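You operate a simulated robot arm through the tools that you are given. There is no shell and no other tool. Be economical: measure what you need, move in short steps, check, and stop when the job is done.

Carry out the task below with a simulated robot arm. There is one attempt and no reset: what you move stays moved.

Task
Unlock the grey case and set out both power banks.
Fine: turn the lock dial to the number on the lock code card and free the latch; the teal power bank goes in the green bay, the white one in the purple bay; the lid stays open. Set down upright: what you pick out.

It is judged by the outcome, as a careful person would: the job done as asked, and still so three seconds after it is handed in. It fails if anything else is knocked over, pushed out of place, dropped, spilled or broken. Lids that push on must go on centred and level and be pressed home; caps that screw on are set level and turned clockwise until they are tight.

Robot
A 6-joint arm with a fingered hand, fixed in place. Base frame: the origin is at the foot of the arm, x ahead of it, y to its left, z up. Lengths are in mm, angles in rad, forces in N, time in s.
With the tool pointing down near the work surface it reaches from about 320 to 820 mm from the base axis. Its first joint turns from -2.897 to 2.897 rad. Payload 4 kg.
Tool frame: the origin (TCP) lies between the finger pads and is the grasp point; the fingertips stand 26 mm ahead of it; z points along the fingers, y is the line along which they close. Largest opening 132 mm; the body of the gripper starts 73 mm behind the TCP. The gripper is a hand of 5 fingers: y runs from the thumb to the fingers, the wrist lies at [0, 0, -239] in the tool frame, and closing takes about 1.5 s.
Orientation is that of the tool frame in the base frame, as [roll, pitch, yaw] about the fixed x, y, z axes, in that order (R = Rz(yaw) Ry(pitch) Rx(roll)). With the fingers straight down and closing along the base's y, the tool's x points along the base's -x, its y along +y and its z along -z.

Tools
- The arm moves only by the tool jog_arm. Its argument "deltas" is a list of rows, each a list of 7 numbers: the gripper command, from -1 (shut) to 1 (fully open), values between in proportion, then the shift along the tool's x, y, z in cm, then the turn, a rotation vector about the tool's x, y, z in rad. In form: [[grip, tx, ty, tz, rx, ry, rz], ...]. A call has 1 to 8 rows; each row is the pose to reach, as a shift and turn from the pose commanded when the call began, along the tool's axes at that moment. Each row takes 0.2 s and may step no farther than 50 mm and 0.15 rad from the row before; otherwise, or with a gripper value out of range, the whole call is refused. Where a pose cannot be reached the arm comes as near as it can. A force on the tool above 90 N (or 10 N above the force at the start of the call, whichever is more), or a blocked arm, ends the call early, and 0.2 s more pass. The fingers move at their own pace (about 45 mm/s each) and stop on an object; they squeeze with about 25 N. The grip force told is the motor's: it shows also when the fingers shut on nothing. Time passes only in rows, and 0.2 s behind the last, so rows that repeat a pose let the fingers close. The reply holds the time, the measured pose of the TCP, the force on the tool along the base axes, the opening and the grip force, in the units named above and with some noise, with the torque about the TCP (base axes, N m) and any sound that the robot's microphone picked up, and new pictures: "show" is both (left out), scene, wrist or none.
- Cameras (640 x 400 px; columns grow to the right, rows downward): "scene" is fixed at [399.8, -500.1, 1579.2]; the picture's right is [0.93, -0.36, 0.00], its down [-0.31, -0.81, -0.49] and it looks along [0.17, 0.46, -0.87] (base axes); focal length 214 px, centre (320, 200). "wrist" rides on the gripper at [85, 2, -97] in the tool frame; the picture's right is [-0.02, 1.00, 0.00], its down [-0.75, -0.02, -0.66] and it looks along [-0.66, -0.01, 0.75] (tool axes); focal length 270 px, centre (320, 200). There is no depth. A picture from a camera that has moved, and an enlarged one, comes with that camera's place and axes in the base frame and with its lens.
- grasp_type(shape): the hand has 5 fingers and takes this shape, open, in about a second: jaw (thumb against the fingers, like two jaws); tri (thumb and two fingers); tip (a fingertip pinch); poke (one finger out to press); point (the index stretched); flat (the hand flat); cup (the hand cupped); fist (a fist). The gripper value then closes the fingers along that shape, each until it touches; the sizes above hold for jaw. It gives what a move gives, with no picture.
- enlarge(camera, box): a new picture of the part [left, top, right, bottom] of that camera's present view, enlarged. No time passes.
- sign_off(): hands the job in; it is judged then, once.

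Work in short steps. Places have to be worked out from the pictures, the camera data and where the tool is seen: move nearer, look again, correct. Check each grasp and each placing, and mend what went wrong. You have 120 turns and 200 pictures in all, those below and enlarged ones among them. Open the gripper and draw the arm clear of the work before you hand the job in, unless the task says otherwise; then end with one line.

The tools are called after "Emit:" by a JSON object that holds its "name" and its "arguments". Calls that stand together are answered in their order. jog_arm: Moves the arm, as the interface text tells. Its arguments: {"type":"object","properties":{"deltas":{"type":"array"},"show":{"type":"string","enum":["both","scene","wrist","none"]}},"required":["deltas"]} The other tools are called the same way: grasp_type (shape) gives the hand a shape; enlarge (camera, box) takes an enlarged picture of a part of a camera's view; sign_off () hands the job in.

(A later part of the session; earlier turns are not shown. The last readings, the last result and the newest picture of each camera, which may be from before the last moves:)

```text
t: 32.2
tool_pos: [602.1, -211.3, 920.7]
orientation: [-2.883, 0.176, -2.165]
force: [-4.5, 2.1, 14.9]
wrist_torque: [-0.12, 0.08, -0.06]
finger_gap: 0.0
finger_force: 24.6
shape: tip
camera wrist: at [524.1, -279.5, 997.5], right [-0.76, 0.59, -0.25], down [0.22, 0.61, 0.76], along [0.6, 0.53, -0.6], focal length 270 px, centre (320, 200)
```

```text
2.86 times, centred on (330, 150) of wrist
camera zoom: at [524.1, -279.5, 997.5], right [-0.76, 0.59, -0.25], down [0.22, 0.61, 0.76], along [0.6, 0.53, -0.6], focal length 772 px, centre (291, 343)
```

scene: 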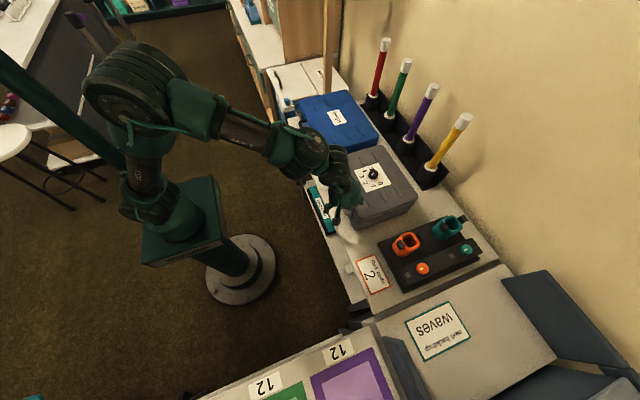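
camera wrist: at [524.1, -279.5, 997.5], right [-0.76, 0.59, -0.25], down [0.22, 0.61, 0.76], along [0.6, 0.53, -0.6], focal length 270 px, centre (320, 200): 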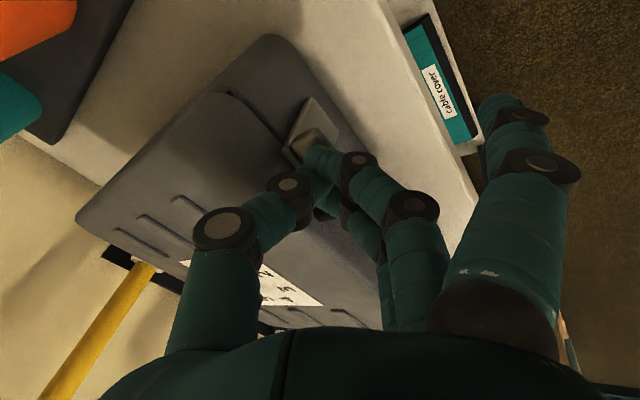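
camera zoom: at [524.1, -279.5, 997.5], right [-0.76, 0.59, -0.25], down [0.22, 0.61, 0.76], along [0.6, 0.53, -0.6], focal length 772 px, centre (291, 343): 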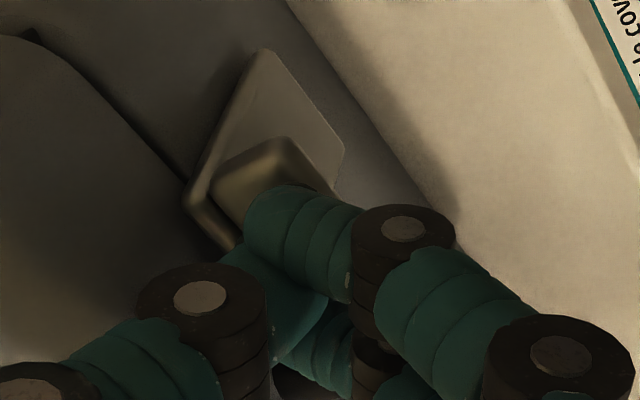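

The tips are resting on the lip (15 N, contact near y -222). I'll press down and outward along the latch's opening arc.

Emit:
{"name": "jog_arm", "arguments": {"deltas": [[-1, 0.0, 0.2, 0.48, 0, 0, 0], [-1, 0.2, 0.55, 0.64, 0, 0, 0], [-1, 0.6, 1.1, 0.74, 0, 0, 0], [-1, 1.15, 1.9, 0.97, 0, 0, 0], [-1, 1.8, 2.85, 1.43, 0, 0, 0]]}}

Emit:
{"name": "enlarge", "arguments": {"camera": "wrist", "box": [240, 80, 420, 220]}}

```text
t: 33.4
tool_pos: [571.7, -211.4, 896.7]
orientation: [-2.888, 0.173, -2.17]
force: [-49.3, -13.7, 52.8]
wrist_torque: [0.3, -0.21, 0.23]
finger_gap: 0.0
finger_force: 25.0
shape: tip
camera wrist: at [493.4, -277.9, 973.5], right [-0.76, 0.6, -0.24], down [0.23, 0.61, 0.76], along [0.6, 0.53, -0.6], focal length 270 px, centre (320, 200)
```

scene: 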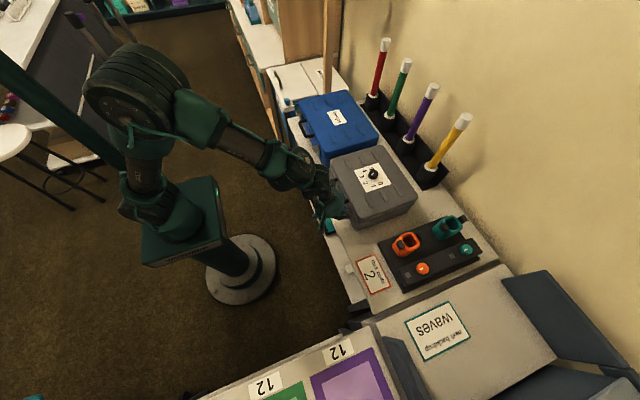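
wrist: 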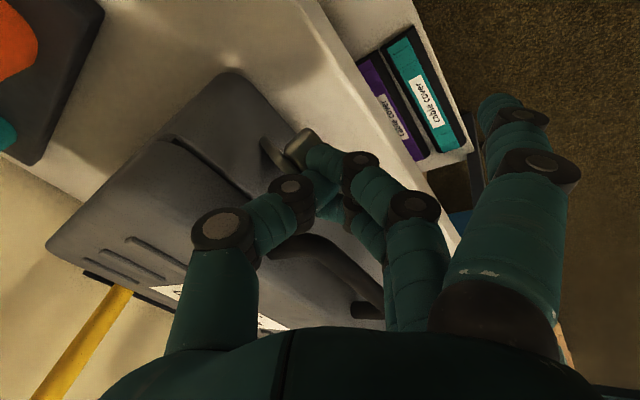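

```text
2.86 times, centred on (330, 150) of wrist
camera zoom: at [493.4, -277.9, 973.5], right [-0.76, 0.6, -0.24], down [0.23, 0.61, 0.76], along [0.6, 0.53, -0.6], focal length 772 px, centre (291, 343)
```

zoom: 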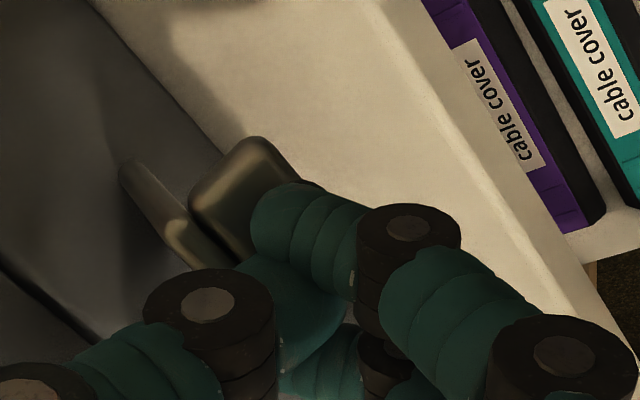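

The latch swings out on a bottom hinge, as hoped, and is about half open. I'll keep pushing it down along the arc.

Emit:
{"name": "jog_arm", "arguments": {"deltas": [[-1, 0.38, 0.54, 0.73, 0, 0, 0], [-1, 0.81, 1.15, 1.44, 0, 0, 0], [-1, 1.24, 1.76, 2.46, 0, 0, 0], [-1, 1.3, 1.9, 3.4, 0, 0, 0]], "show": "wrist"}}

```text
t: 34.4
tool_pos: [562.8, -206.1, 860.2]
orientation: [-2.88, 0.183, -2.158]
force: [-32.5, 36.2, 67.8]
wrist_torque: [0.8, -0.63, 0.19]
finger_gap: 0.0
finger_force: 24.9
shape: tip
camera wrist: at [484.7, -274.0, 935.5], right [-0.77, 0.59, -0.25], down [0.22, 0.61, 0.77], along [0.6, 0.53, -0.59], focal length 270 px, centre (320, 200)
```

wrist: 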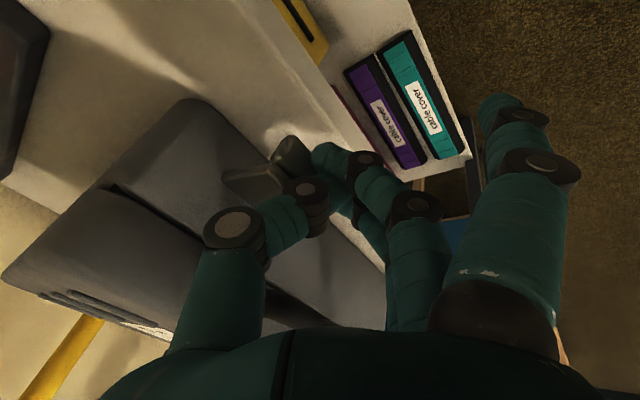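

The latch is laid nearly flat out and at its stop. I'll back away outward and up, and check that it stays open.

Emit:
{"name": "jog_arm", "arguments": {"deltas": [[-1, 0.57, 0.79, -1.9, 0, 0, 0], [-1, 2.0, 2.8, -3.3, 0, 0, 0], [-1, 2.8, 3.9, -4.7, 0, 0, 0], [-1, 3.1, 4.3, -8, 0, 0, 0], [-1, 3.4, 4.7, -11.3, 0, 0, 0]]}}

Emit:
{"name": "enlarge", "arguments": {"camera": "wrist", "box": [140, 40, 380, 210]}}

```text
t: 35.6
tool_pos: [472.6, -212.4, 944.2]
orientation: [-2.887, 0.177, -2.163]
force: [-1.6, -0.3, 0.2]
wrist_torque: [-0.01, 0.01, -0.02]
finger_gap: 0.0
finger_force: 25.0
shape: tip
camera wrist: at [394.1, -278.8, 1020.8], right [-0.77, 0.6, -0.24], down [0.23, 0.61, 0.76], along [0.6, 0.53, -0.6], focal length 270 px, centre (320, 200)
```

scene: 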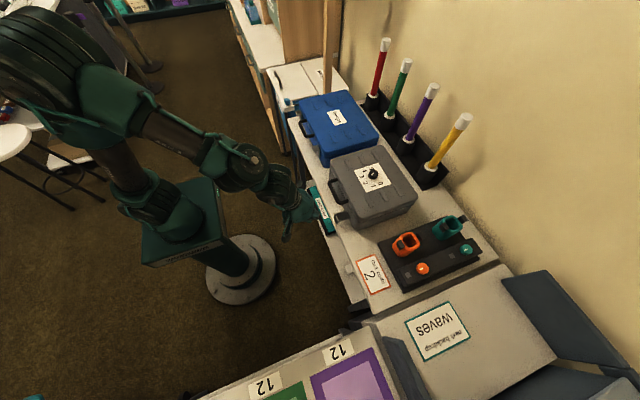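
wrist: 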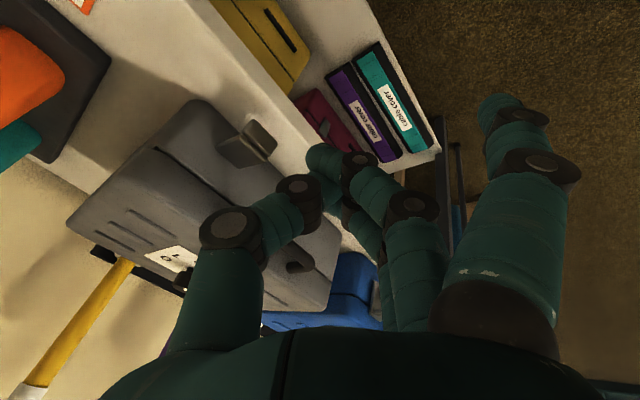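

```text
2.35 times, centred on (260, 125) of wrist
camera zoom: at [394.1, -278.8, 1020.8], right [-0.77, 0.6, -0.24], down [0.23, 0.61, 0.76], along [0.6, 0.53, -0.6], focal length 636 px, centre (461, 376)
```

zoom: 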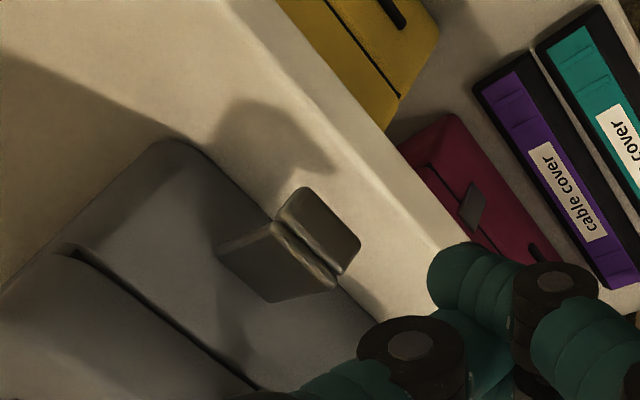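

The latch stays out. Next is lifting the lid by its handle: I'll reorient so the tool points forward and 40° down with fingers above/behind and thumb below the handle bar (closing across the bar).

Emit:
{"name": "jog_arm", "arguments": {"deltas": [[-1, -0.92, 0.47, -0.48, -0.013, -0.0403, 0.1397], [-1, -1.84, 0.94, -0.96, -0.026, -0.0806, 0.2794], [-1, -2.76, 1.41, -1.44, -0.039, -0.1209, 0.4191], [-1, -3.68, 1.88, -1.92, -0.052, -0.1612, 0.5588], [-1, -4.6, 2.35, -2.4, -0.065, -0.2015, 0.6985], [-1, -5.52, 2.82, -2.88, -0.078, -0.2418, 0.8382], [-1, -6.44, 3.29, -3.36, -0.091, -0.2821, 0.9779], [-1, -7.4, 3.74, -3.82, -0.104, -0.3224, 1.1176]], "show": "none"}}

Emit:
{"name": "jog_arm", "arguments": {"deltas": [[-1, 0, 0, 0, -0.013, -0.0403, 0.1397], [-1, 0, 0, 0, -0.026, -0.0806, 0.2794], [-1, 0, 0, 0, -0.039, -0.1209, 0.4191], [-1, 0, 0, 0, -0.052, -0.1612, 0.5588], [-1, 0, 0, 0, -0.065, -0.2015, 0.6985], [-1, 0, 0, 0, -0.078, -0.2418, 0.8382], [-1, 0, 0, 0, -0.091, -0.2821, 0.9779], [-1, 0, 0, 0, -0.104, -0.3224, 1.1176]], "show": "none"}}

Emit:
{"name": "jog_arm", "arguments": {"deltas": [[-1, 0, 0, 0, -0.013, -0.0403, 0.1397], [-1, 0, 0, 0, -0.019, -0.059, 0.206], [-1, 0, 0, 0, -0.019, -0.059, 0.206]]}}

```text
t: 37.4
tool_pos: [473.2, -129.1, 986.5]
orientation: [2.822, 0.505, 2.915]
force: [-0.2, 0.0, 0.9]
wrist_torque: [-0.02, 0.02, 0.0]
finger_gap: 0.2
finger_force: 25.1
shape: tip
```

```text
t: 39.2
tool_pos: [473.2, -129.1, 986.5]
orientation: [2.298, 0.116, 1.75]
force: [0.0, 0.3, 0.7]
wrist_torque: [0.01, 0.03, 0.02]
finger_gap: 0.4
finger_force: 24.9
shape: tip
```

```text
t: 40.0
tool_pos: [473.4, -128.7, 986.3]
orientation: [2.269, -0.002, 1.57]
force: [0.3, -0.5, -0.7]
wrist_torque: [-0.01, 0.02, 0.01]
finger_gap: 0.0
finger_force: 25.0
shape: tip
camera wrist: at [399.6, -43.5, 1049.3], right [0.64, -0.02, 0.77], down [-0.51, -0.75, 0.41], along [0.57, -0.66, -0.5], focal length 270 px, centre (320, 200)
```

scene: 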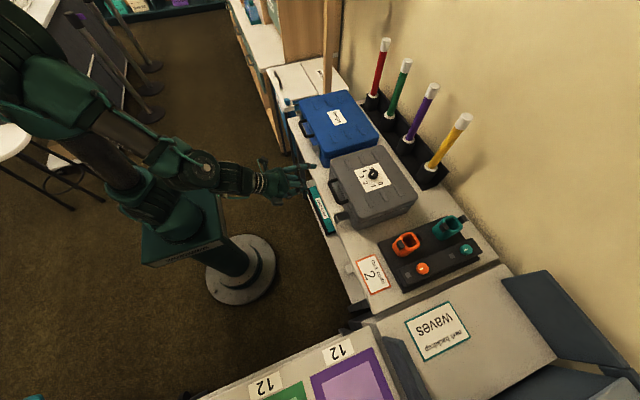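
wrist: 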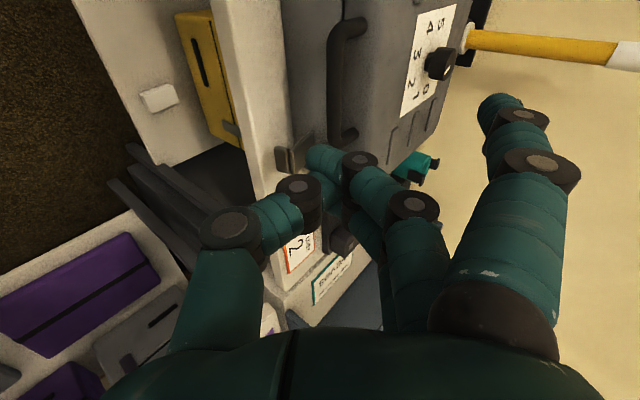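

Orientation as planned; the handle bar triangulates to about (599, -125, 891). I'll take jaw shape, reduce the downward tilt to 20° and stop 60 mm short of the bar with a 44 mm gap.

Emit:
{"name": "grasp_type", "arguments": {"shape": "jaw"}}

Emit:
{"name": "jog_arm", "arguments": {"deltas": [[-0.33, 0.1, -0.4, 3, -0.12, 0, 0], [-0.33, 0.2, -0.8, 6, -0.24, 0, 0], [-0.33, 0.27, -1.29, 10.17, -0.349, 0, 0], [-0.33, 0.27, -1.29, 10.17, -0.349, 0, 0], [-0.33, 0.27, -1.29, 10.17, -0.349, 0, 0], [-0.33, 0.27, -1.29, 10.17, -0.349, 0, 0]]}}

```text
t: 40.9
tool_pos: [473.1, -129.0, 986.8]
orientation: [2.268, -0.002, 1.573]
force: [0.6, 0.5, -0.3]
wrist_torque: [0.02, 0.01, -0.04]
finger_gap: 132.0
finger_force: 0.0
shape: jaw
```

```text
t: 42.3
tool_pos: [555.0, -130.4, 912.6]
orientation: [1.922, -0.003, 1.572]
force: [-0.2, -0.1, -0.2]
wrist_torque: [0.02, -0.02, -0.01]
finger_gap: 45.0
finger_force: 0.1
shape: jaw
out of reach, approached as far as the arm can: row 1, 2, 3, 4, 5, 6
camera wrist: at [463.7, -45.0, 947.3], right [0.34, -0.02, 0.94], down [-0.62, -0.75, 0.21], along [0.7, -0.66, -0.27], focal length 270 px, centre (320, 200)
```

scene: 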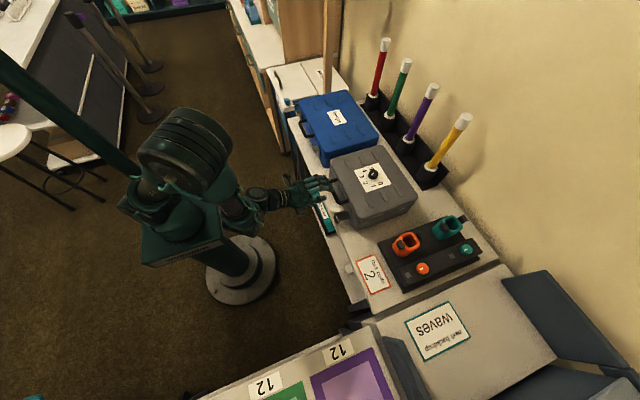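
wrist: 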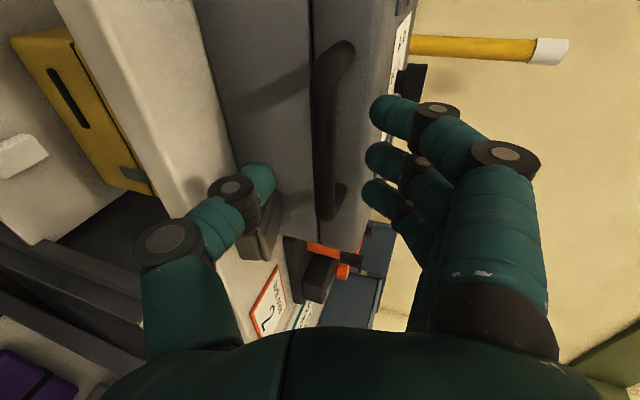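

The bar (≈596, -123, 897) lies straight ahead between thumb and fingers. I'll advance 37 mm along the tool axis and look.

Emit:
{"name": "jog_arm", "arguments": {"deltas": [[-0.33, 0.3, 0, 1.2, 0, 0, 0], [-0.33, 0.5, 0, 2.5, 0, 0, 0], [-0.33, 0.5, 0, 3.7, 0, 0, 0], [-0.33, 0.5, 0, 3.7, 0, 0, 0]], "show": "wrist"}}

```text
t: 43.3
tool_pos: [589.8, -124.4, 898.9]
orientation: [1.918, -0.002, 1.57]
force: [-0.6, 0.0, -0.5]
wrist_torque: [0.03, 0.01, -0.01]
finger_gap: 44.8
finger_force: 0.1
shape: jaw
camera wrist: at [498.5, -39.4, 933.9], right [0.34, -0.02, 0.94], down [-0.62, -0.75, 0.21], along [0.7, -0.66, -0.27], focal length 270 px, centre (320, 200)
```

wrist: 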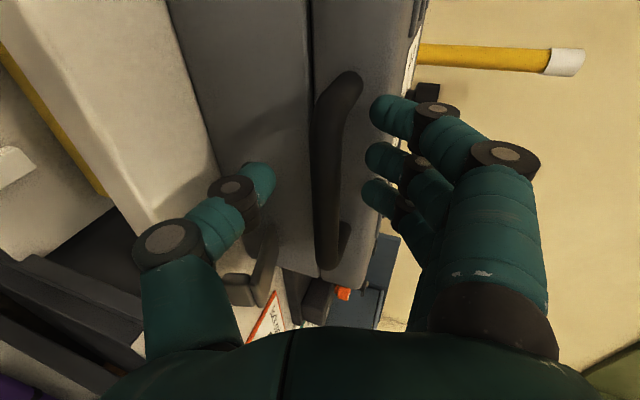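

The bar is centred between the fingers. Closing now.

Emit:
{"name": "jog_arm", "arguments": {"deltas": [[-1, 0, 0, 0, 0, 0, 0], [-1, 0, 0, 0, 0, 0, 0], [-1, 0, 0, 0, 0, 0, 0], [-1, 0, 0, 0, 0, 0, 0], [-1, 0, 0, 0, 0, 0, 0]], "show": "wrist"}}

```text
t: 44.5
tool_pos: [589.0, -124.8, 899.4]
orientation: [1.92, -0.002, 1.571]
force: [15.3, -1.0, -1.0]
wrist_torque: [0.04, -0.11, 0.08]
finger_gap: 0.3
finger_force: 25.0
shape: jaw
camera wrist: at [498.9, -39.4, 934.0], right [0.34, -0.02, 0.94], down [-0.62, -0.75, 0.21], along [0.7, -0.66, -0.27], focal length 270 px, centre (320, 200)
```

wrist: 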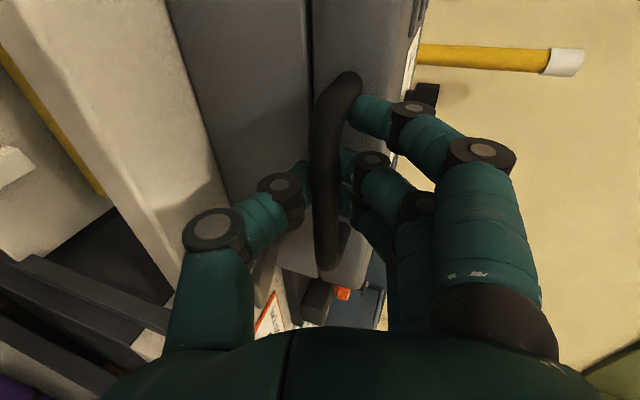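

The fingers have closed around the bar (caged). I'll lift along the lid's arc, a first 0.2 rad, and check.

Emit:
{"name": "jog_arm", "arguments": {"deltas": [[-1, 0, 1.3, -0.3, 0, 0, 0], [-1, 0, 2.69, -0.62, 0, 0, 0], [-1, 0, 4.05, -0.8, 0, 0, 0], [-1, 0, 5.44, -0.95, 0, 0, 0]]}}

```text
t: 45.5
tool_pos: [598.0, -124.8, 953.0]
orientation: [1.922, -0.003, 1.57]
force: [17.6, -1.4, -7.0]
wrist_torque: [0.0, 0.1, 0.1]
finger_gap: 0.0
finger_force: 25.1
shape: jaw
camera wrist: at [508.2, -39.3, 987.7], right [0.34, -0.02, 0.94], down [-0.62, -0.75, 0.21], along [0.7, -0.66, -0.27], focal length 270 px, centre (320, 200)
```

scene: 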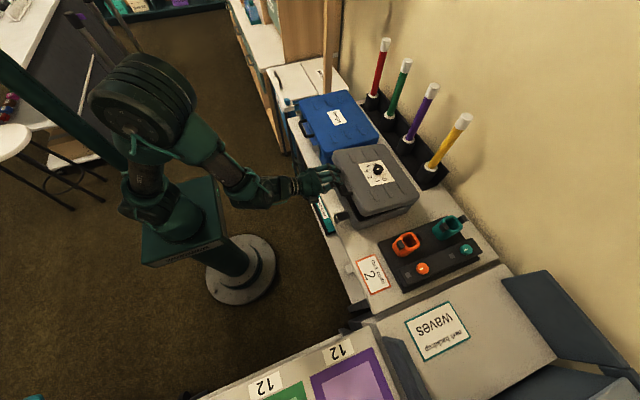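
wrist: 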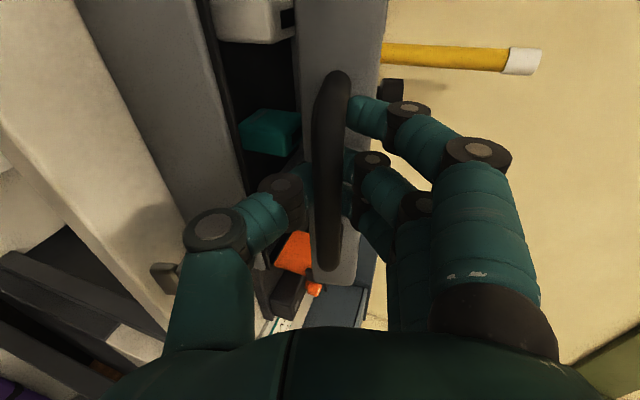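

The lid follows with little force, and the power banks are visible inside. I'll continue the arc to about 1.0 rad, pitching the tool down slightly.

Emit:
{"name": "jog_arm", "arguments": {"deltas": [[-1, 0, 2.76, -0.07, 0.029, 0, 0], [-1, 0, 5.53, 0.15, 0.058, 0, 0], [-1, 0, 8.26, 0.64, 0.087, 0, 0], [-1, 0, 10.92, 1.39, 0.116, 0, 0], [-1, 0, 13.49, 2.4, 0.145, 0, 0], [-1, 0, 15.94, 3.68, 0.174, 0, 0], [-1, 0, 18.26, 5.19, 0.203, 0, 0], [-1, 0, 20.42, 6.93, 0.232, 0, 0]]}}

```text
t: 47.3
tool_pos: [734.7, -126.0, 1120.5]
orientation: [2.153, -0.002, 1.57]
force: [2.1, 0.5, -7.4]
wrist_torque: [-0.02, 0.07, 0.13]
finger_gap: 0.0
finger_force: 25.0
shape: jaw
camera wrist: at [654.0, -39.5, 1175.2], right [0.55, -0.02, 0.83], down [-0.56, -0.75, 0.35], along [0.62, -0.66, -0.43], focal length 270 px, centre (320, 200)
```

scene: 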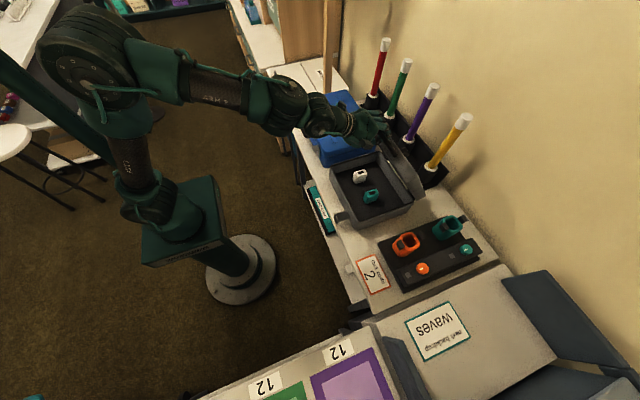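
wrist: 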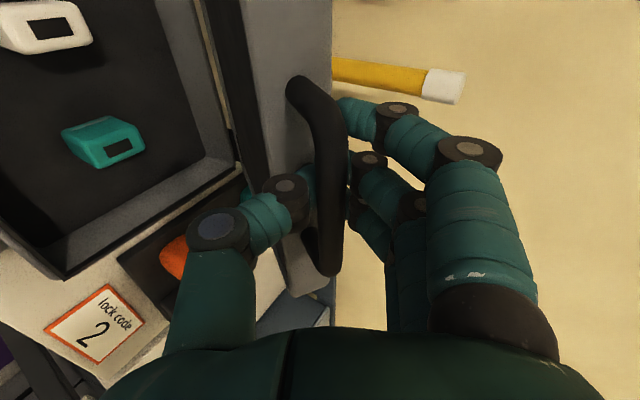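

Going well. I'll continue to about 1.5 rad, watching the force.

Emit:
{"name": "jog_arm", "arguments": {"deltas": [[-1, 0, 2.36, 1.42, 0, 0, 0], [-1, 0, 4.58, 3.09, 0, 0, 0], [-1, 0, 6.62, 4.96, 0, 0, 0], [-1, 0, 8.46, 7.02, 0, 0, 0], [-1, 0, 10.08, 9.26, 0, 0, 0]]}}

```text
t: 48.5
tool_pos: [866.3, -126.7, 1153.9]
orientation: [2.155, -0.002, 1.57]
force: [0.7, 2.2, -4.1]
wrist_torque: [-0.01, 0.02, 0.11]
finger_gap: 0.1
finger_force: 24.9
shape: jaw
camera wrist: at [785.5, -40.3, 1208.4], right [0.55, -0.02, 0.83], down [-0.56, -0.75, 0.35], along [0.62, -0.66, -0.43], focal length 270 px, centre (320, 200)
```

scene: 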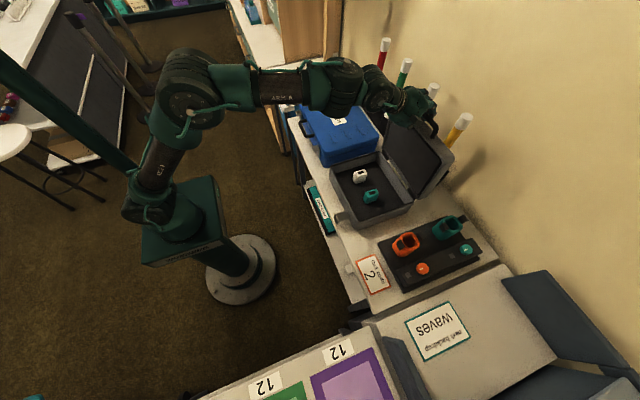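
wrist: 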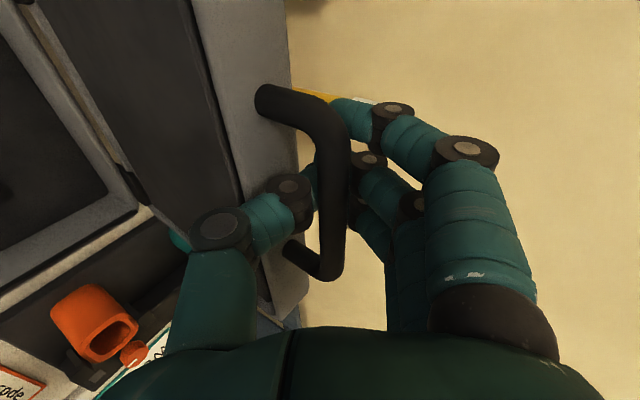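

The lid is at ~90°. I'll go a bit further, looking for its stop.

Emit:
{"name": "jog_arm", "arguments": {"deltas": [[-1, 0, 0.7, 1.2, 0, 0, 0], [-1, 0, 1.39, 2.39, 0, 0, 0], [-1, 0, 1.96, 3.6, 0, 0, 0], [-1, 0, 2.54, 4.9, 0, 0, 0]]}}

```text
t: 49.5
tool_pos: [920.4, -125.7, 1149.0]
orientation: [2.153, -0.002, 1.57]
force: [1.2, -0.3, -3.1]
wrist_torque: [0.0, -0.01, 0.06]
finger_gap: 0.0
finger_force: 24.9
shape: jaw
camera wrist: at [840.5, -40.2, 1203.6], right [0.55, -0.02, 0.83], down [-0.56, -0.75, 0.35], along [0.62, -0.66, -0.43], focal length 270 px, centre (320, 200)
```

scene: 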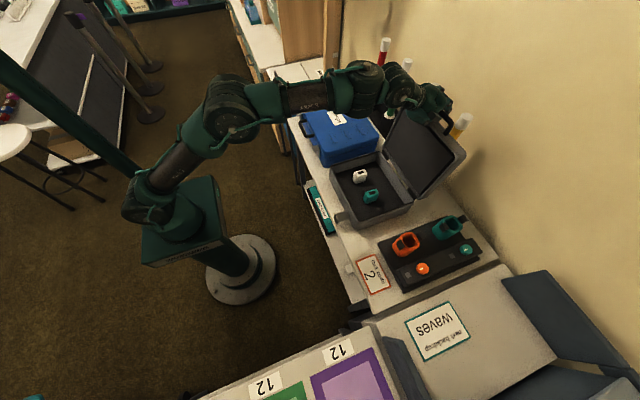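
wrist: 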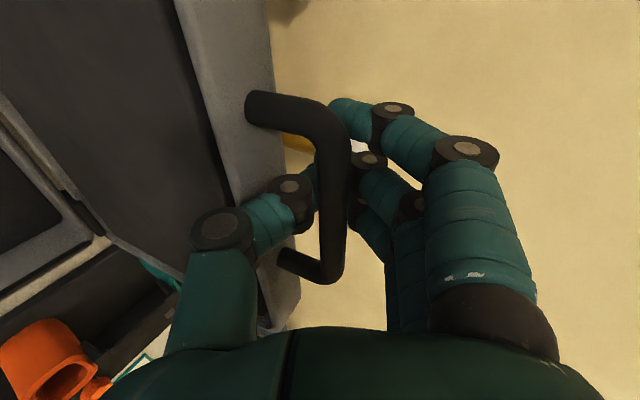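

The lid is at about 97°, past vertical, with the yellow pole not far behind, so I won't push further. I'll open slightly, and draw back along the tool axis.

Emit:
{"name": "jog_arm", "arguments": {"deltas": [[-0.5, 0, 0, 0, 0, 0, 0], [-0.5, 0, 0, 0, 0, 0, 0], [-0.5, 0, 0, 0, 0, 0, 0], [-0.5, 0, 0, 0, 0, 0, 0], [-0.5, 0, 0, -1.5, 0, 0, 0], [-0.5, 0, 0, -3, 0, 0, 0]]}}

```text
t: 50.9
tool_pos: [895.0, -122.9, 1162.4]
orientation: [2.158, -0.001, 1.571]
force: [0.0, 0.1, -0.8]
wrist_torque: [-0.02, 0.05, 0.01]
finger_gap: 32.3
finger_force: 0.0
shape: jaw
camera wrist: at [816.0, -38.5, 1217.3], right [0.55, -0.02, 0.83], down [-0.56, -0.75, 0.35], along [0.62, -0.66, -0.43], focal length 270 px, centre (320, 200)
```

scene: 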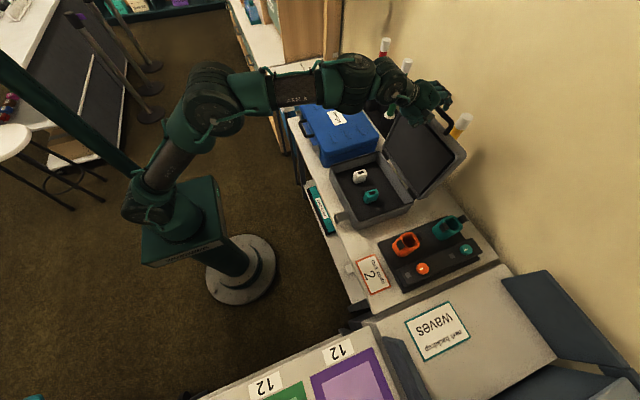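
wrist: 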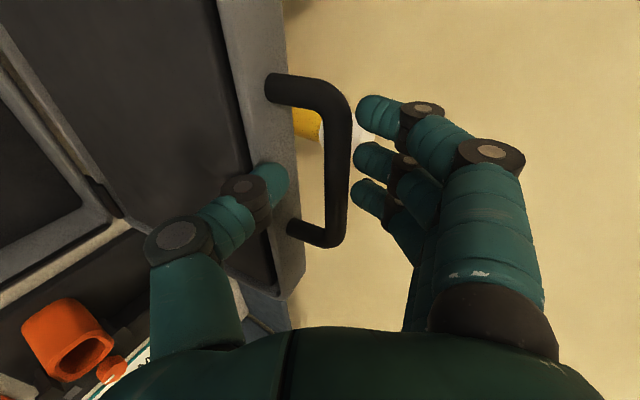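

The lid stays put. Backing off further.

Emit:
{"name": "jog_arm", "arguments": {"deltas": [[-0.5, 0, 0, -2, 0, 0, 0], [-0.5, 0, 0, -5, 0, 0, 0], [-0.5, 0, 0, -9, 0, 0, 0], [-0.5, 0, 0, -13, 0, 0, 0], [-0.5, 0, 0, -17, 0, 0, 0]]}}

Emit:
{"name": "enlarge", "arguments": {"camera": "scene", "box": [320, 90, 480, 240]}}

```text
t: 52.1
tool_pos: [755.0, -123.8, 1258.4]
orientation: [2.155, -0.001, 1.57]
force: [0.2, 0.1, -1.3]
wrist_torque: [0.02, -0.02, 0.0]
finger_gap: 32.5
finger_force: 0.0
shape: jaw
camera wrist: at [674.3, -38.3, 1314.0], right [0.55, -0.02, 0.83], down [-0.56, -0.75, 0.35], along [0.62, -0.66, -0.43], focal length 270 px, centre (320, 200)
```

scene: 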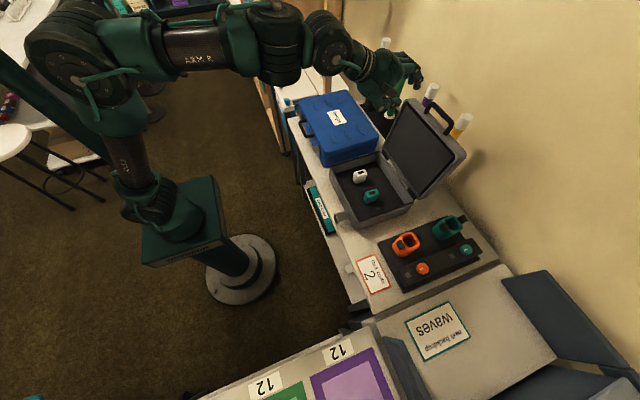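
wrist: 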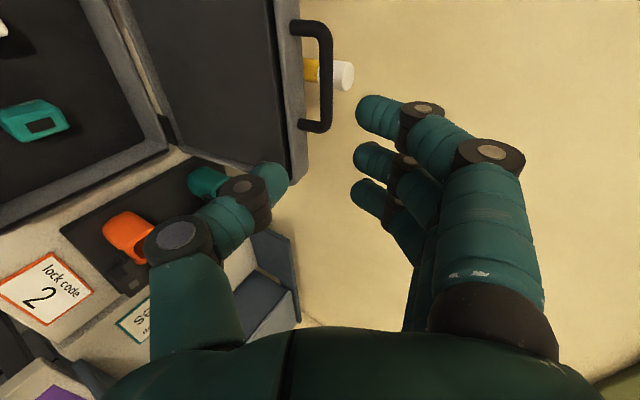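

```text
2.67 times, centred on (400, 165) of scene
camera zoom: at [399.8, -500.1, 1579.2], right [0.93, -0.36, 0.0], down [-0.31, -0.81, -0.49], along [0.17, 0.46, -0.87], focal length 572 px, centre (107, 293)
```

zoom: 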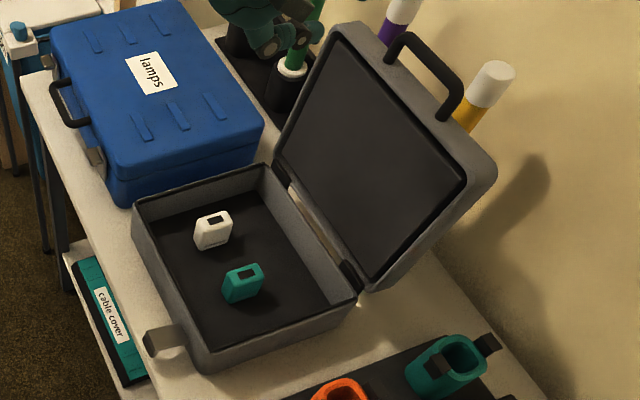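

The lid stands open and the latch is down; white and teal power banks stand in the tray. I'll bring the tool to vertical above the case front to look in.

Emit:
{"name": "jog_arm", "arguments": {"deltas": [[-0.3, 0, -2.2, -0.5, 0.14, 0, 0], [-0.1, 0, -4.4, -1, 0.28, 0, 0], [0, 0, -6.6, -1.6, 0.42, 0, 0], [0, 0, -8.8, -2.1, 0.56, 0, 0], [0, 0, -11, -2.6, 0.7, 0, 0], [0, 0, -13.2, -3.2, 0.84, 0, 0], [0, 0, -15.3, -3.7, 0.986, 0, 0]], "show": "wrist"}}

```text
t: 53.7
tool_pos: [641.0, -126.9, 1152.6]
orientation: [3.141, 0.001, 1.571]
force: [0.2, -0.1, -0.1]
wrist_torque: [0.05, 0.0, 0.01]
finger_gap: 65.1
finger_force: 0.1
shape: jaw
camera wrist: at [641.7, -40.8, 1248.8], right [1.0, -0.02, 0.0], down [-0.02, -0.75, 0.66], along [-0.01, -0.66, -0.75], focal length 270 px, centre (320, 200)
```

wrist: 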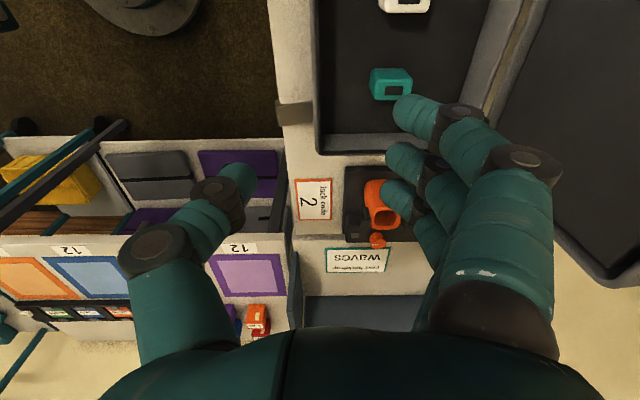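

Emit:
{"name": "enlarge", "arguments": {"camera": "wrist", "box": [320, 0, 460, 120]}}

Emit:
{"name": "enlarge", "arguments": {"camera": "scene", "box": [340, 160, 400, 215]}}

Emit:
{"name": "enlarge", "arguments": {"camera": "wrist", "box": [0, 200, 320, 380]}}

```text
3.33 times, centred on (390, 60) of wrist
camera zoom: at [641.7, -40.8, 1248.8], right [1.0, -0.02, 0.0], down [-0.02, -0.75, 0.66], along [-0.01, -0.66, -0.75], focal length 901 px, centre (87, 667)
```

zoom: 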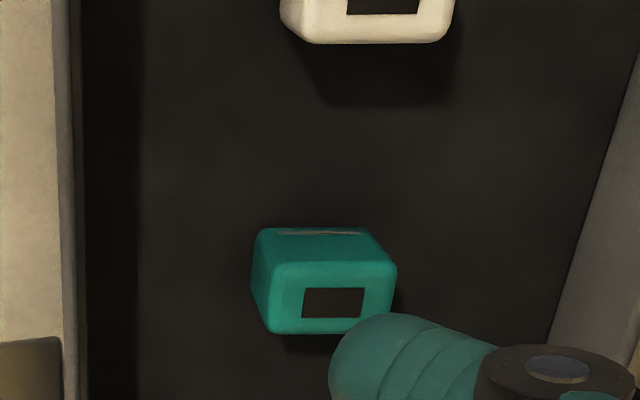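

```text
7.27 times, centred on (370, 188) of scene
camera zoom: at [399.8, -500.1, 1579.2], right [0.93, -0.36, 0.0], down [-0.31, -0.81, -0.49], along [0.17, 0.46, -0.87], focal length 1560 px, centre (-44, 291)
```

zoom: 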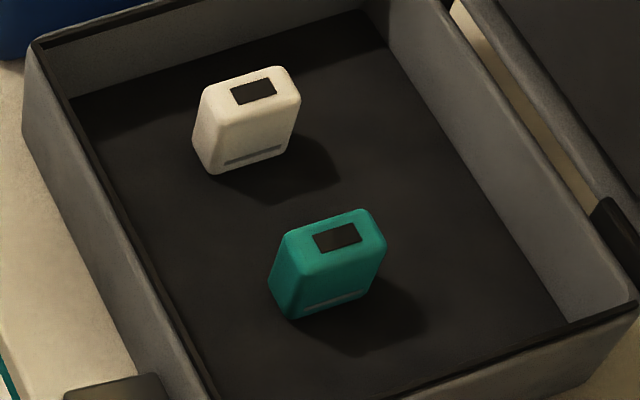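

```text
2.00 times, centred on (160, 290) of wrist
camera zoom: at [641.7, -40.8, 1248.8], right [1.0, -0.02, 0.0], down [-0.02, -0.75, 0.66], along [-0.01, -0.66, -0.75], focal length 541 px, centre (640, 20)
```

zoom: 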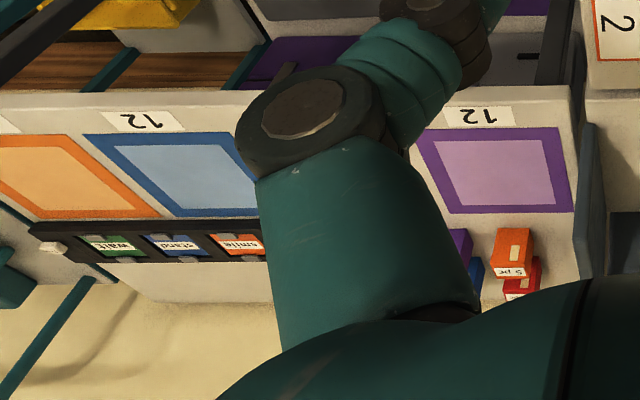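

The banks stand upright, screens on top, aligned with the axes, 48 mm in x by ~29 mm in y: teal top about (738, -169, 880), white about (735, -71, 880). I'll turn back to yaw π (closing along y) and go above the teal one.

Emit:
{"name": "jog_arm", "arguments": {"deltas": [[0, -0.5, 1, 0.9, 0, 0, -0.146], [0, -1, 2, 1.8, 0, 0, -0.292], [0, -1.5, 3, 2.7, 0, 0, -0.438], [0, -2, 4, 3.6, 0, 0, -0.584], [0, -2.5, 5, 4.5, 0, 0, -0.73], [0, -3, 6, 5.4, 0, 0, -0.876], [0, -3.5, 7, 6.3, 0, 0, -1.022], [0, -4.2, 8.2, 7.3, 0, 0, -1.168]], "show": "none"}}

Emit:
{"name": "jog_arm", "arguments": {"deltas": [[0, 0, 0, 2, 0, 0, -0.135], [0, 0, 0, 4, 0, 0, -0.27], [0, 0, 0, 7, 0, 0, -0.403], [0, 0, 0, 7, 0, 0, -0.403]]}}

```text
t: 55.5
tool_pos: [722.1, -166.9, 1081.6]
orientation: [3.137, 0.003, 2.74]
force: [0.6, -0.8, 0.1]
wrist_torque: [0.03, 0.02, -0.01]
finger_gap: 65.3
finger_force: 0.0
shape: jaw
```

```text
t: 56.5
tool_pos: [723.4, -165.2, 1008.4]
orientation: [3.139, 0.003, -3.139]
force: [-0.8, 0.7, -0.3]
wrist_torque: [0.04, 0.0, 0.0]
finger_gap: 65.2
finger_force: 0.1
shape: jaw
camera wrist: at [638.4, -163.0, 1105.1], right [0.02, 1.0, 0.0], down [0.75, -0.02, 0.66], along [0.66, -0.01, -0.75], focal length 270 px, centre (320, 200)
```

scene: 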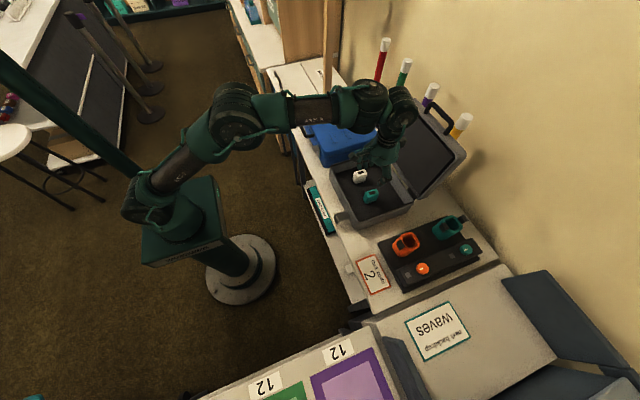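
wrist: 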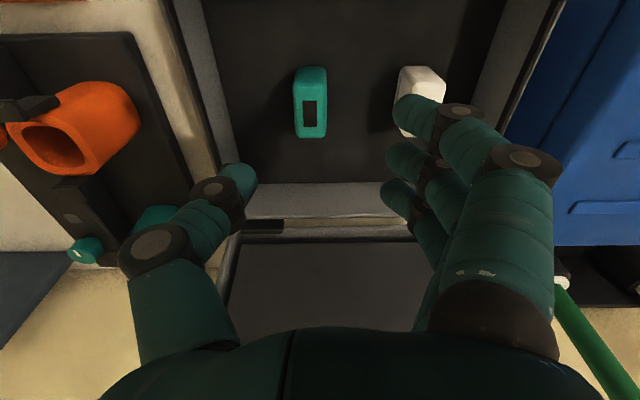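

Teal is at (738, -172.6). I'll centre and descend to z ≈ 885, then check.

Emit:
{"name": "jog_arm", "arguments": {"deltas": [[-0.05, -1.46, -0.74, 2, 0, 0, 0], [-0.05, -1.46, -0.74, 6, 0, 0, 0], [-0.05, -1.46, -0.74, 10, 0, 0, 0], [-0.05, -1.46, -0.74, 12.3, 0, 0, 0], [-0.05, -1.46, -0.74, 12.3, 0, 0, 0]], "show": "wrist"}}

```text
t: 57.7
tool_pos: [738.7, -174.1, 888.5]
orientation: [3.14, 0.004, 3.14]
force: [0.3, 0.0, 0.0]
wrist_torque: [-0.04, 0.0, -0.01]
finger_gap: 64.0
finger_force: 0.1
shape: jaw
camera wrist: at [652.3, -171.9, 984.6], right [0.02, 1.0, 0.0], down [0.75, -0.02, 0.66], along [0.66, -0.01, -0.75], focal length 270 px, centre (320, 200)
```

wrist: 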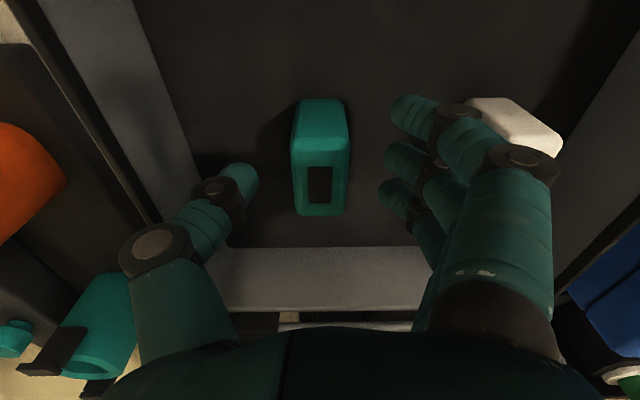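

Aligned. The bank's base seems near z 824 and top ~875, so I'll go down to TCP z ≈ 858 and close.

Emit:
{"name": "jog_arm", "arguments": {"deltas": [[-0.05, 0, 0, 1.5, 0, 0, 0], [-0.05, 0, 0, 3.0, 0, 0, 0], [-1, 0, 0, 3.0, 0, 0, 0], [-1, 0, 0, 3.0, 0, 0, 0], [-1, 0, 0, 3.0, 0, 0, 0], [-1, 0, 0, 3.0, 0, 0, 0]], "show": "wrist"}}

```text
t: 59.1
tool_pos: [736.9, -174.5, 858.2]
orientation: [3.139, 0.004, 3.14]
force: [-0.2, -0.4, 0.4]
wrist_torque: [0.0, 0.0, 0.01]
finger_gap: 20.1
finger_force: 9.8
shape: jaw
camera wrist: at [652.0, -172.1, 954.8], right [0.02, 1.0, 0.0], down [0.75, -0.02, 0.66], along [0.66, -0.01, -0.75], focal length 270 px, centre (320, 200)
```

wrist: 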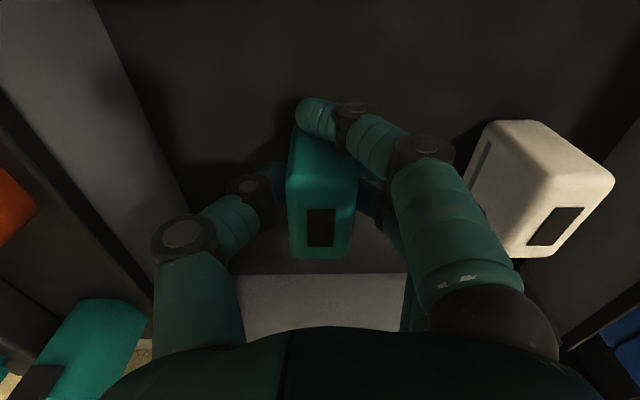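

The fingers are closing on the bank. I'll let the grip settle and lift 30 mm.

Emit:
{"name": "jog_arm", "arguments": {"deltas": [[-1, 0, 0, 0, 0, 0, 0], [-1, 0, 0, 0, 0, 0, 0], [-1, 0, 0, -1, 0, 0, 0], [-1, 0, 0, -3, 0, 0, 0]], "show": "wrist"}}

```text
t: 60.1
tool_pos: [734.9, -173.3, 887.4]
orientation: [3.14, 0.004, -3.141]
force: [-0.6, 0.2, -2.0]
wrist_torque: [0.02, -0.01, 0.02]
finger_gap: 18.4
finger_force: 24.9
shape: jaw
camera wrist: at [651.1, -171.2, 983.5], right [0.02, 1.0, 0.0], down [0.75, -0.02, 0.66], along [0.66, -0.01, -0.75], focal length 270 px, centre (320, 200)
```

wrist: 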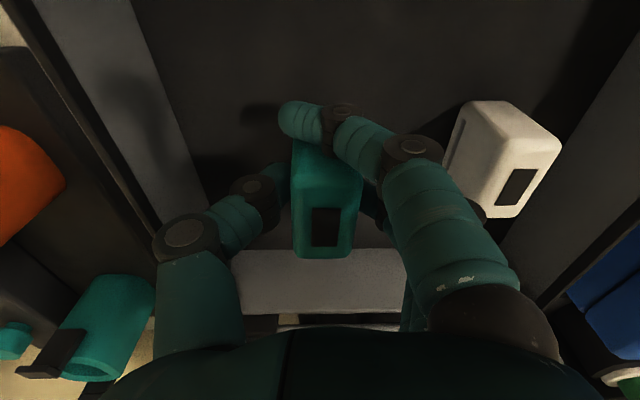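

The teal bank is held (25 N) and lifted cleanly. The bays are on the side table (top z ≈ 800): green centre ≈ (200, -725), purple ≈ (425, -725). I'll lift high and retreat toward the robot first.

Emit:
{"name": "jog_arm", "arguments": {"deltas": [[-1, 0, 0, -4.5, 0, 0, 0], [-1, 0, 0, -9, 0, 0, 0], [-1, 0.5, 0, -13.5, 0, 0, 0], [-1, 3, -1, -17, 0, 0, 0.1], [-1, 6.5, -3.5, -18, 0, 0, 0.24], [-1, 10, -6.5, -18, 0, 0, 0.38], [-1, 13.3, -9.7, -18, 0, 0, 0.52], [-1, 16.5, -13, -18, 0, 0, 0.66]]}}

```text
t: 61.9
tool_pos: [569.9, -304.1, 1065.2]
orientation: [3.14, 0.002, 2.479]
force: [0.4, -0.6, -1.3]
wrist_torque: [-0.02, 0.02, -0.01]
finger_gap: 18.3
finger_force: 25.0
shape: jaw
camera wrist: at [505.1, -250.0, 1163.0], right [0.63, 0.78, 0.0], down [0.58, -0.48, 0.66], along [0.51, -0.41, -0.75], focal length 270 px, centre (320, 200)
```

scene: 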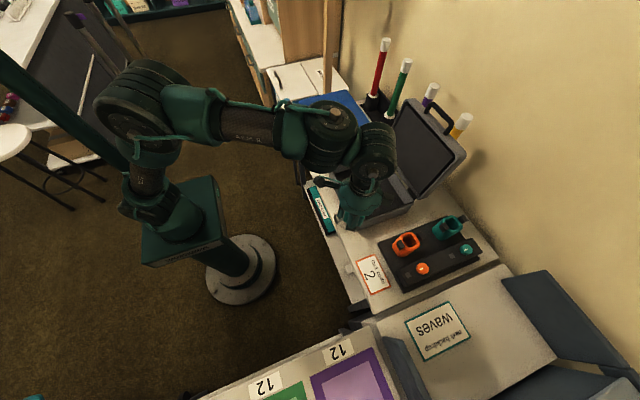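
wrist: 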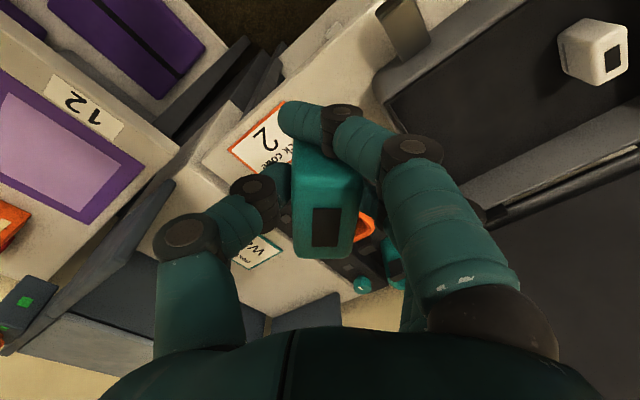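

Held firmly. I'll sweep toward the green bay at this height while turning the yaw to 1.57.

Emit:
{"name": "jog_arm", "arguments": {"deltas": [[-1, 0.45, -4.49, 0, 0, 0, 0.113], [-1, 0.9, -8.98, 0, 0, 0, 0.226], [-1, 1.35, -13.47, 0, 0, 0, 0.339], [-1, 1.8, -17.96, 0, 0, 0, 0.452], [-1, 2.25, -22.45, 0, 0, 0, 0.565], [-1, 2.7, -26.94, 0, 0, 0, 0.678], [-1, 3.2, -31.4, 0, 0, 0, 0.791], [-1, 3.65, -35.9, 0, 0, 0, 0.908]]}}

```text
t: 63.7
tool_pos: [324.8, -565.7, 1064.4]
orientation: [3.139, -0.001, 1.572]
force: [-0.1, 0.3, -1.6]
wrist_torque: [0.03, 0.02, -0.02]
finger_gap: 18.2
finger_force: 25.2
shape: jaw
camera wrist: at [325.8, -479.1, 1160.2], right [1.0, -0.02, 0.0], down [-0.02, -0.75, 0.66], along [-0.01, -0.66, -0.75], focal length 270 px, centre (320, 200)
```

scene: 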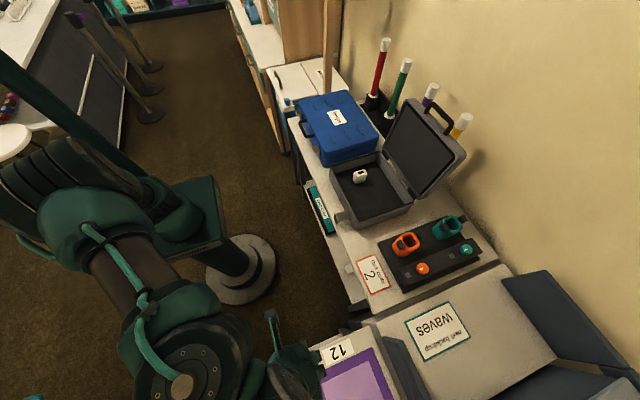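
wrist: 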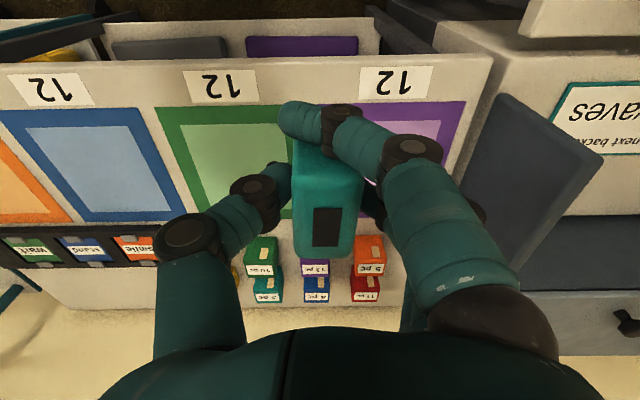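

Green bay spans about x 106–287, y -625..-809. I'll move over (197, -705) and lower to z ≈ 865.

Emit:
{"name": "jog_arm", "arguments": {"deltas": [[-1, -3.4, -3.2, 0, 0, 0, 0], [-1, -6.8, -6.4, 0, 0, 0, 0], [-1, -10.4, -9.6, 1, 0, 0, 0], [-1, -13.9, -12.8, 2, 0, 0, 0], [-1, -13.9, -12.8, 6.5, 0, 0, 0], [-1, -13.9, -12.8, 11, 0, 0, 0], [-1, -13.9, -12.8, 15.5, 0, 0, 0], [-1, -13.9, -12.8, 20, 0, 0, 0]]}}

```text
t: 65.5
tool_pos: [192.9, -705.6, 863.2]
orientation: [3.139, 0.0, 1.575]
force: [0.7, 0.0, -1.8]
wrist_torque: [0.0, -0.03, 0.01]
finger_gap: 17.9
finger_force: 24.9
shape: jaw
camera wrist: at [194.0, -620.4, 960.3], right [1.0, -0.02, 0.0], down [-0.01, -0.75, 0.66], along [-0.01, -0.66, -0.75], focal length 270 px, centre (320, 200)
```

scene: 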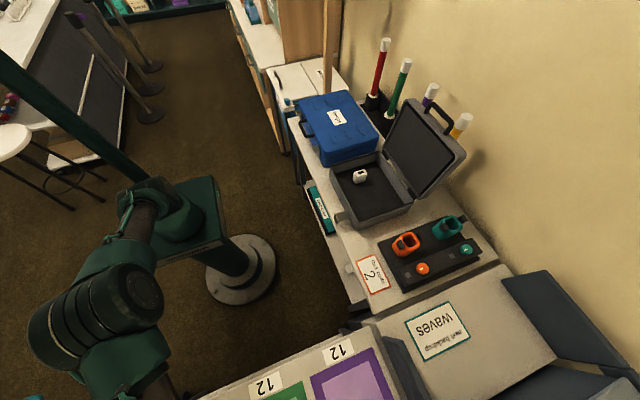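
wrist: 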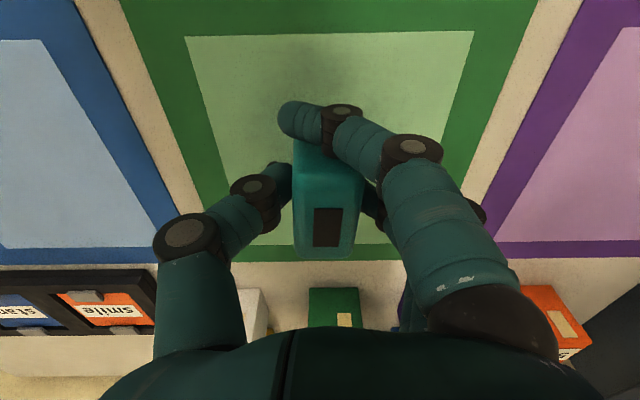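

Well inside the green bay. Lowering gently toward contact.

Emit:
{"name": "jog_arm", "arguments": {"deltas": [[-1, 0, 0, 1, 0, 0, 0], [-1, 0, 0, 1.8, 0, 0, 0], [-1, 0, 0, 2.1, 0, 0, 0]], "show": "none"}}

Emit:
{"name": "jog_arm", "arguments": {"deltas": [[-1, 0, 0, 0.2, 0, 0, 0], [-1, 0, 0, 0.4, 0, 0, 0]], "show": "none"}}

```text
t: 66.3
tool_pos: [195.8, -705.1, 842.5]
orientation: [3.137, -0.001, 1.573]
force: [-0.1, 0.6, -2.5]
wrist_torque: [-0.03, -0.02, 0.01]
finger_gap: 18.1
finger_force: 25.2
shape: jaw
```

```text
t: 66.9
tool_pos: [196.1, -703.9, 841.0]
orientation: [3.137, 0.002, 1.572]
force: [-4.6, 1.4, 13.4]
wrist_torque: [-0.04, -0.07, -0.01]
finger_gap: 18.4
finger_force: 24.7
shape: jaw
```

Contact at z ≈ 841 (13 N). I'll release by opening, let it settle, then rise.

Emit:
{"name": "jog_arm", "arguments": {"deltas": [[-0.6, 0, 0, -0.1, 0, 0, 0], [-0.3, 0, 0, -0.1, 0, 0, 0], [-0.1, 0, 0, -0.1, 0, 0, 0], [-0.1, 0, 0, -0.1, 0, 0, 0], [-0.1, 0, 0, -3, 0, 0, 0], [-0.1, 0, 0, -7, 0, 0, 0], [-0.1, 0, 0, -11.5, 0, 0, 0]], "show": "wrist"}}

```text
t: 68.5
tool_pos: [195.1, -704.9, 955.6]
orientation: [3.138, -0.001, 1.575]
force: [0.4, 1.3, -0.6]
wrist_torque: [-0.02, 0.04, -0.01]
finger_gap: 58.4
finger_force: 0.1
shape: jaw
camera wrist: at [195.2, -619.3, 1051.8], right [1.0, -0.02, 0.0], down [-0.02, -0.75, 0.66], along [-0.01, -0.66, -0.75], focal length 270 px, centre (320, 200)
```

wrist: 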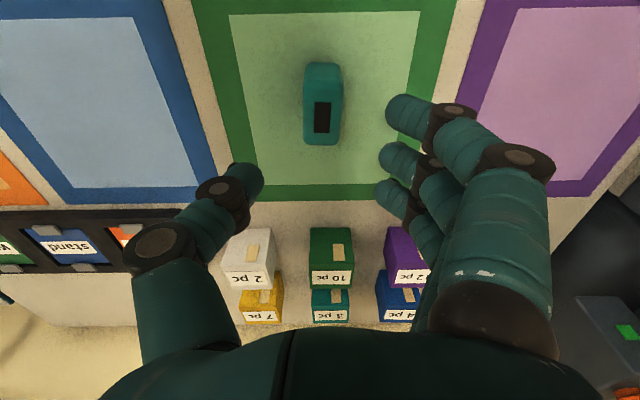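

Teal stands upright in the green bay. I'll return toward the case for the white bank.

Emit:
{"name": "jog_arm", "arguments": {"deltas": [[-0.1, 0.8, 0.8, -4.5, 0, 0, 0], [-0.1, 3.4, 3.2, -8, 0, 0, 0], [-0.1, 6.9, 6.4, -9.5, 0, 0, -0.1], [-0.1, 10.4, 9.7, -11, 0, 0, -0.2], [-0.1, 13.9, 13, -11, 0, 0, -0.3], [-0.1, 17.4, 16.3, -11, 0, 0, -0.43], [-0.1, 20.9, 19.6, -11, 0, 0, -0.56], [-0.1, 24.4, 22.9, -11, 0, 0, -0.69]], "show": "none"}}

```text
refused: row 4 steps farther than a row can; nothing moved
```

Emit:
{"name": "jog_arm", "arguments": {"deltas": [[-0.1, 0.8, 0.8, -4.5, 0, 0, 0], [-0.1, 3.4, 3.2, -8, 0, 0, 0], [-0.1, 6.6, 6.2, -10, 0, 0, -0.1], [-0.1, 10, 9.5, -11, 0, 0, -0.2], [-0.1, 13.4, 12.7, -11, 0, 0, -0.3], [-0.1, 16.8, 15.9, -11, 0, 0, -0.43], [-0.1, 20.2, 19.2, -11, 0, 0, -0.56], [-0.1, 23.6, 22.5, -11, 0, 0, -0.69]], "show": "none"}}

```text
t: 70.3
tool_pos: [417.4, -466.4, 1063.5]
orientation: [3.137, 0.003, 2.264]
force: [0.4, 0.1, -0.4]
wrist_torque: [0.0, -0.01, 0.01]
finger_gap: 58.5
finger_force: 0.1
shape: jaw
```

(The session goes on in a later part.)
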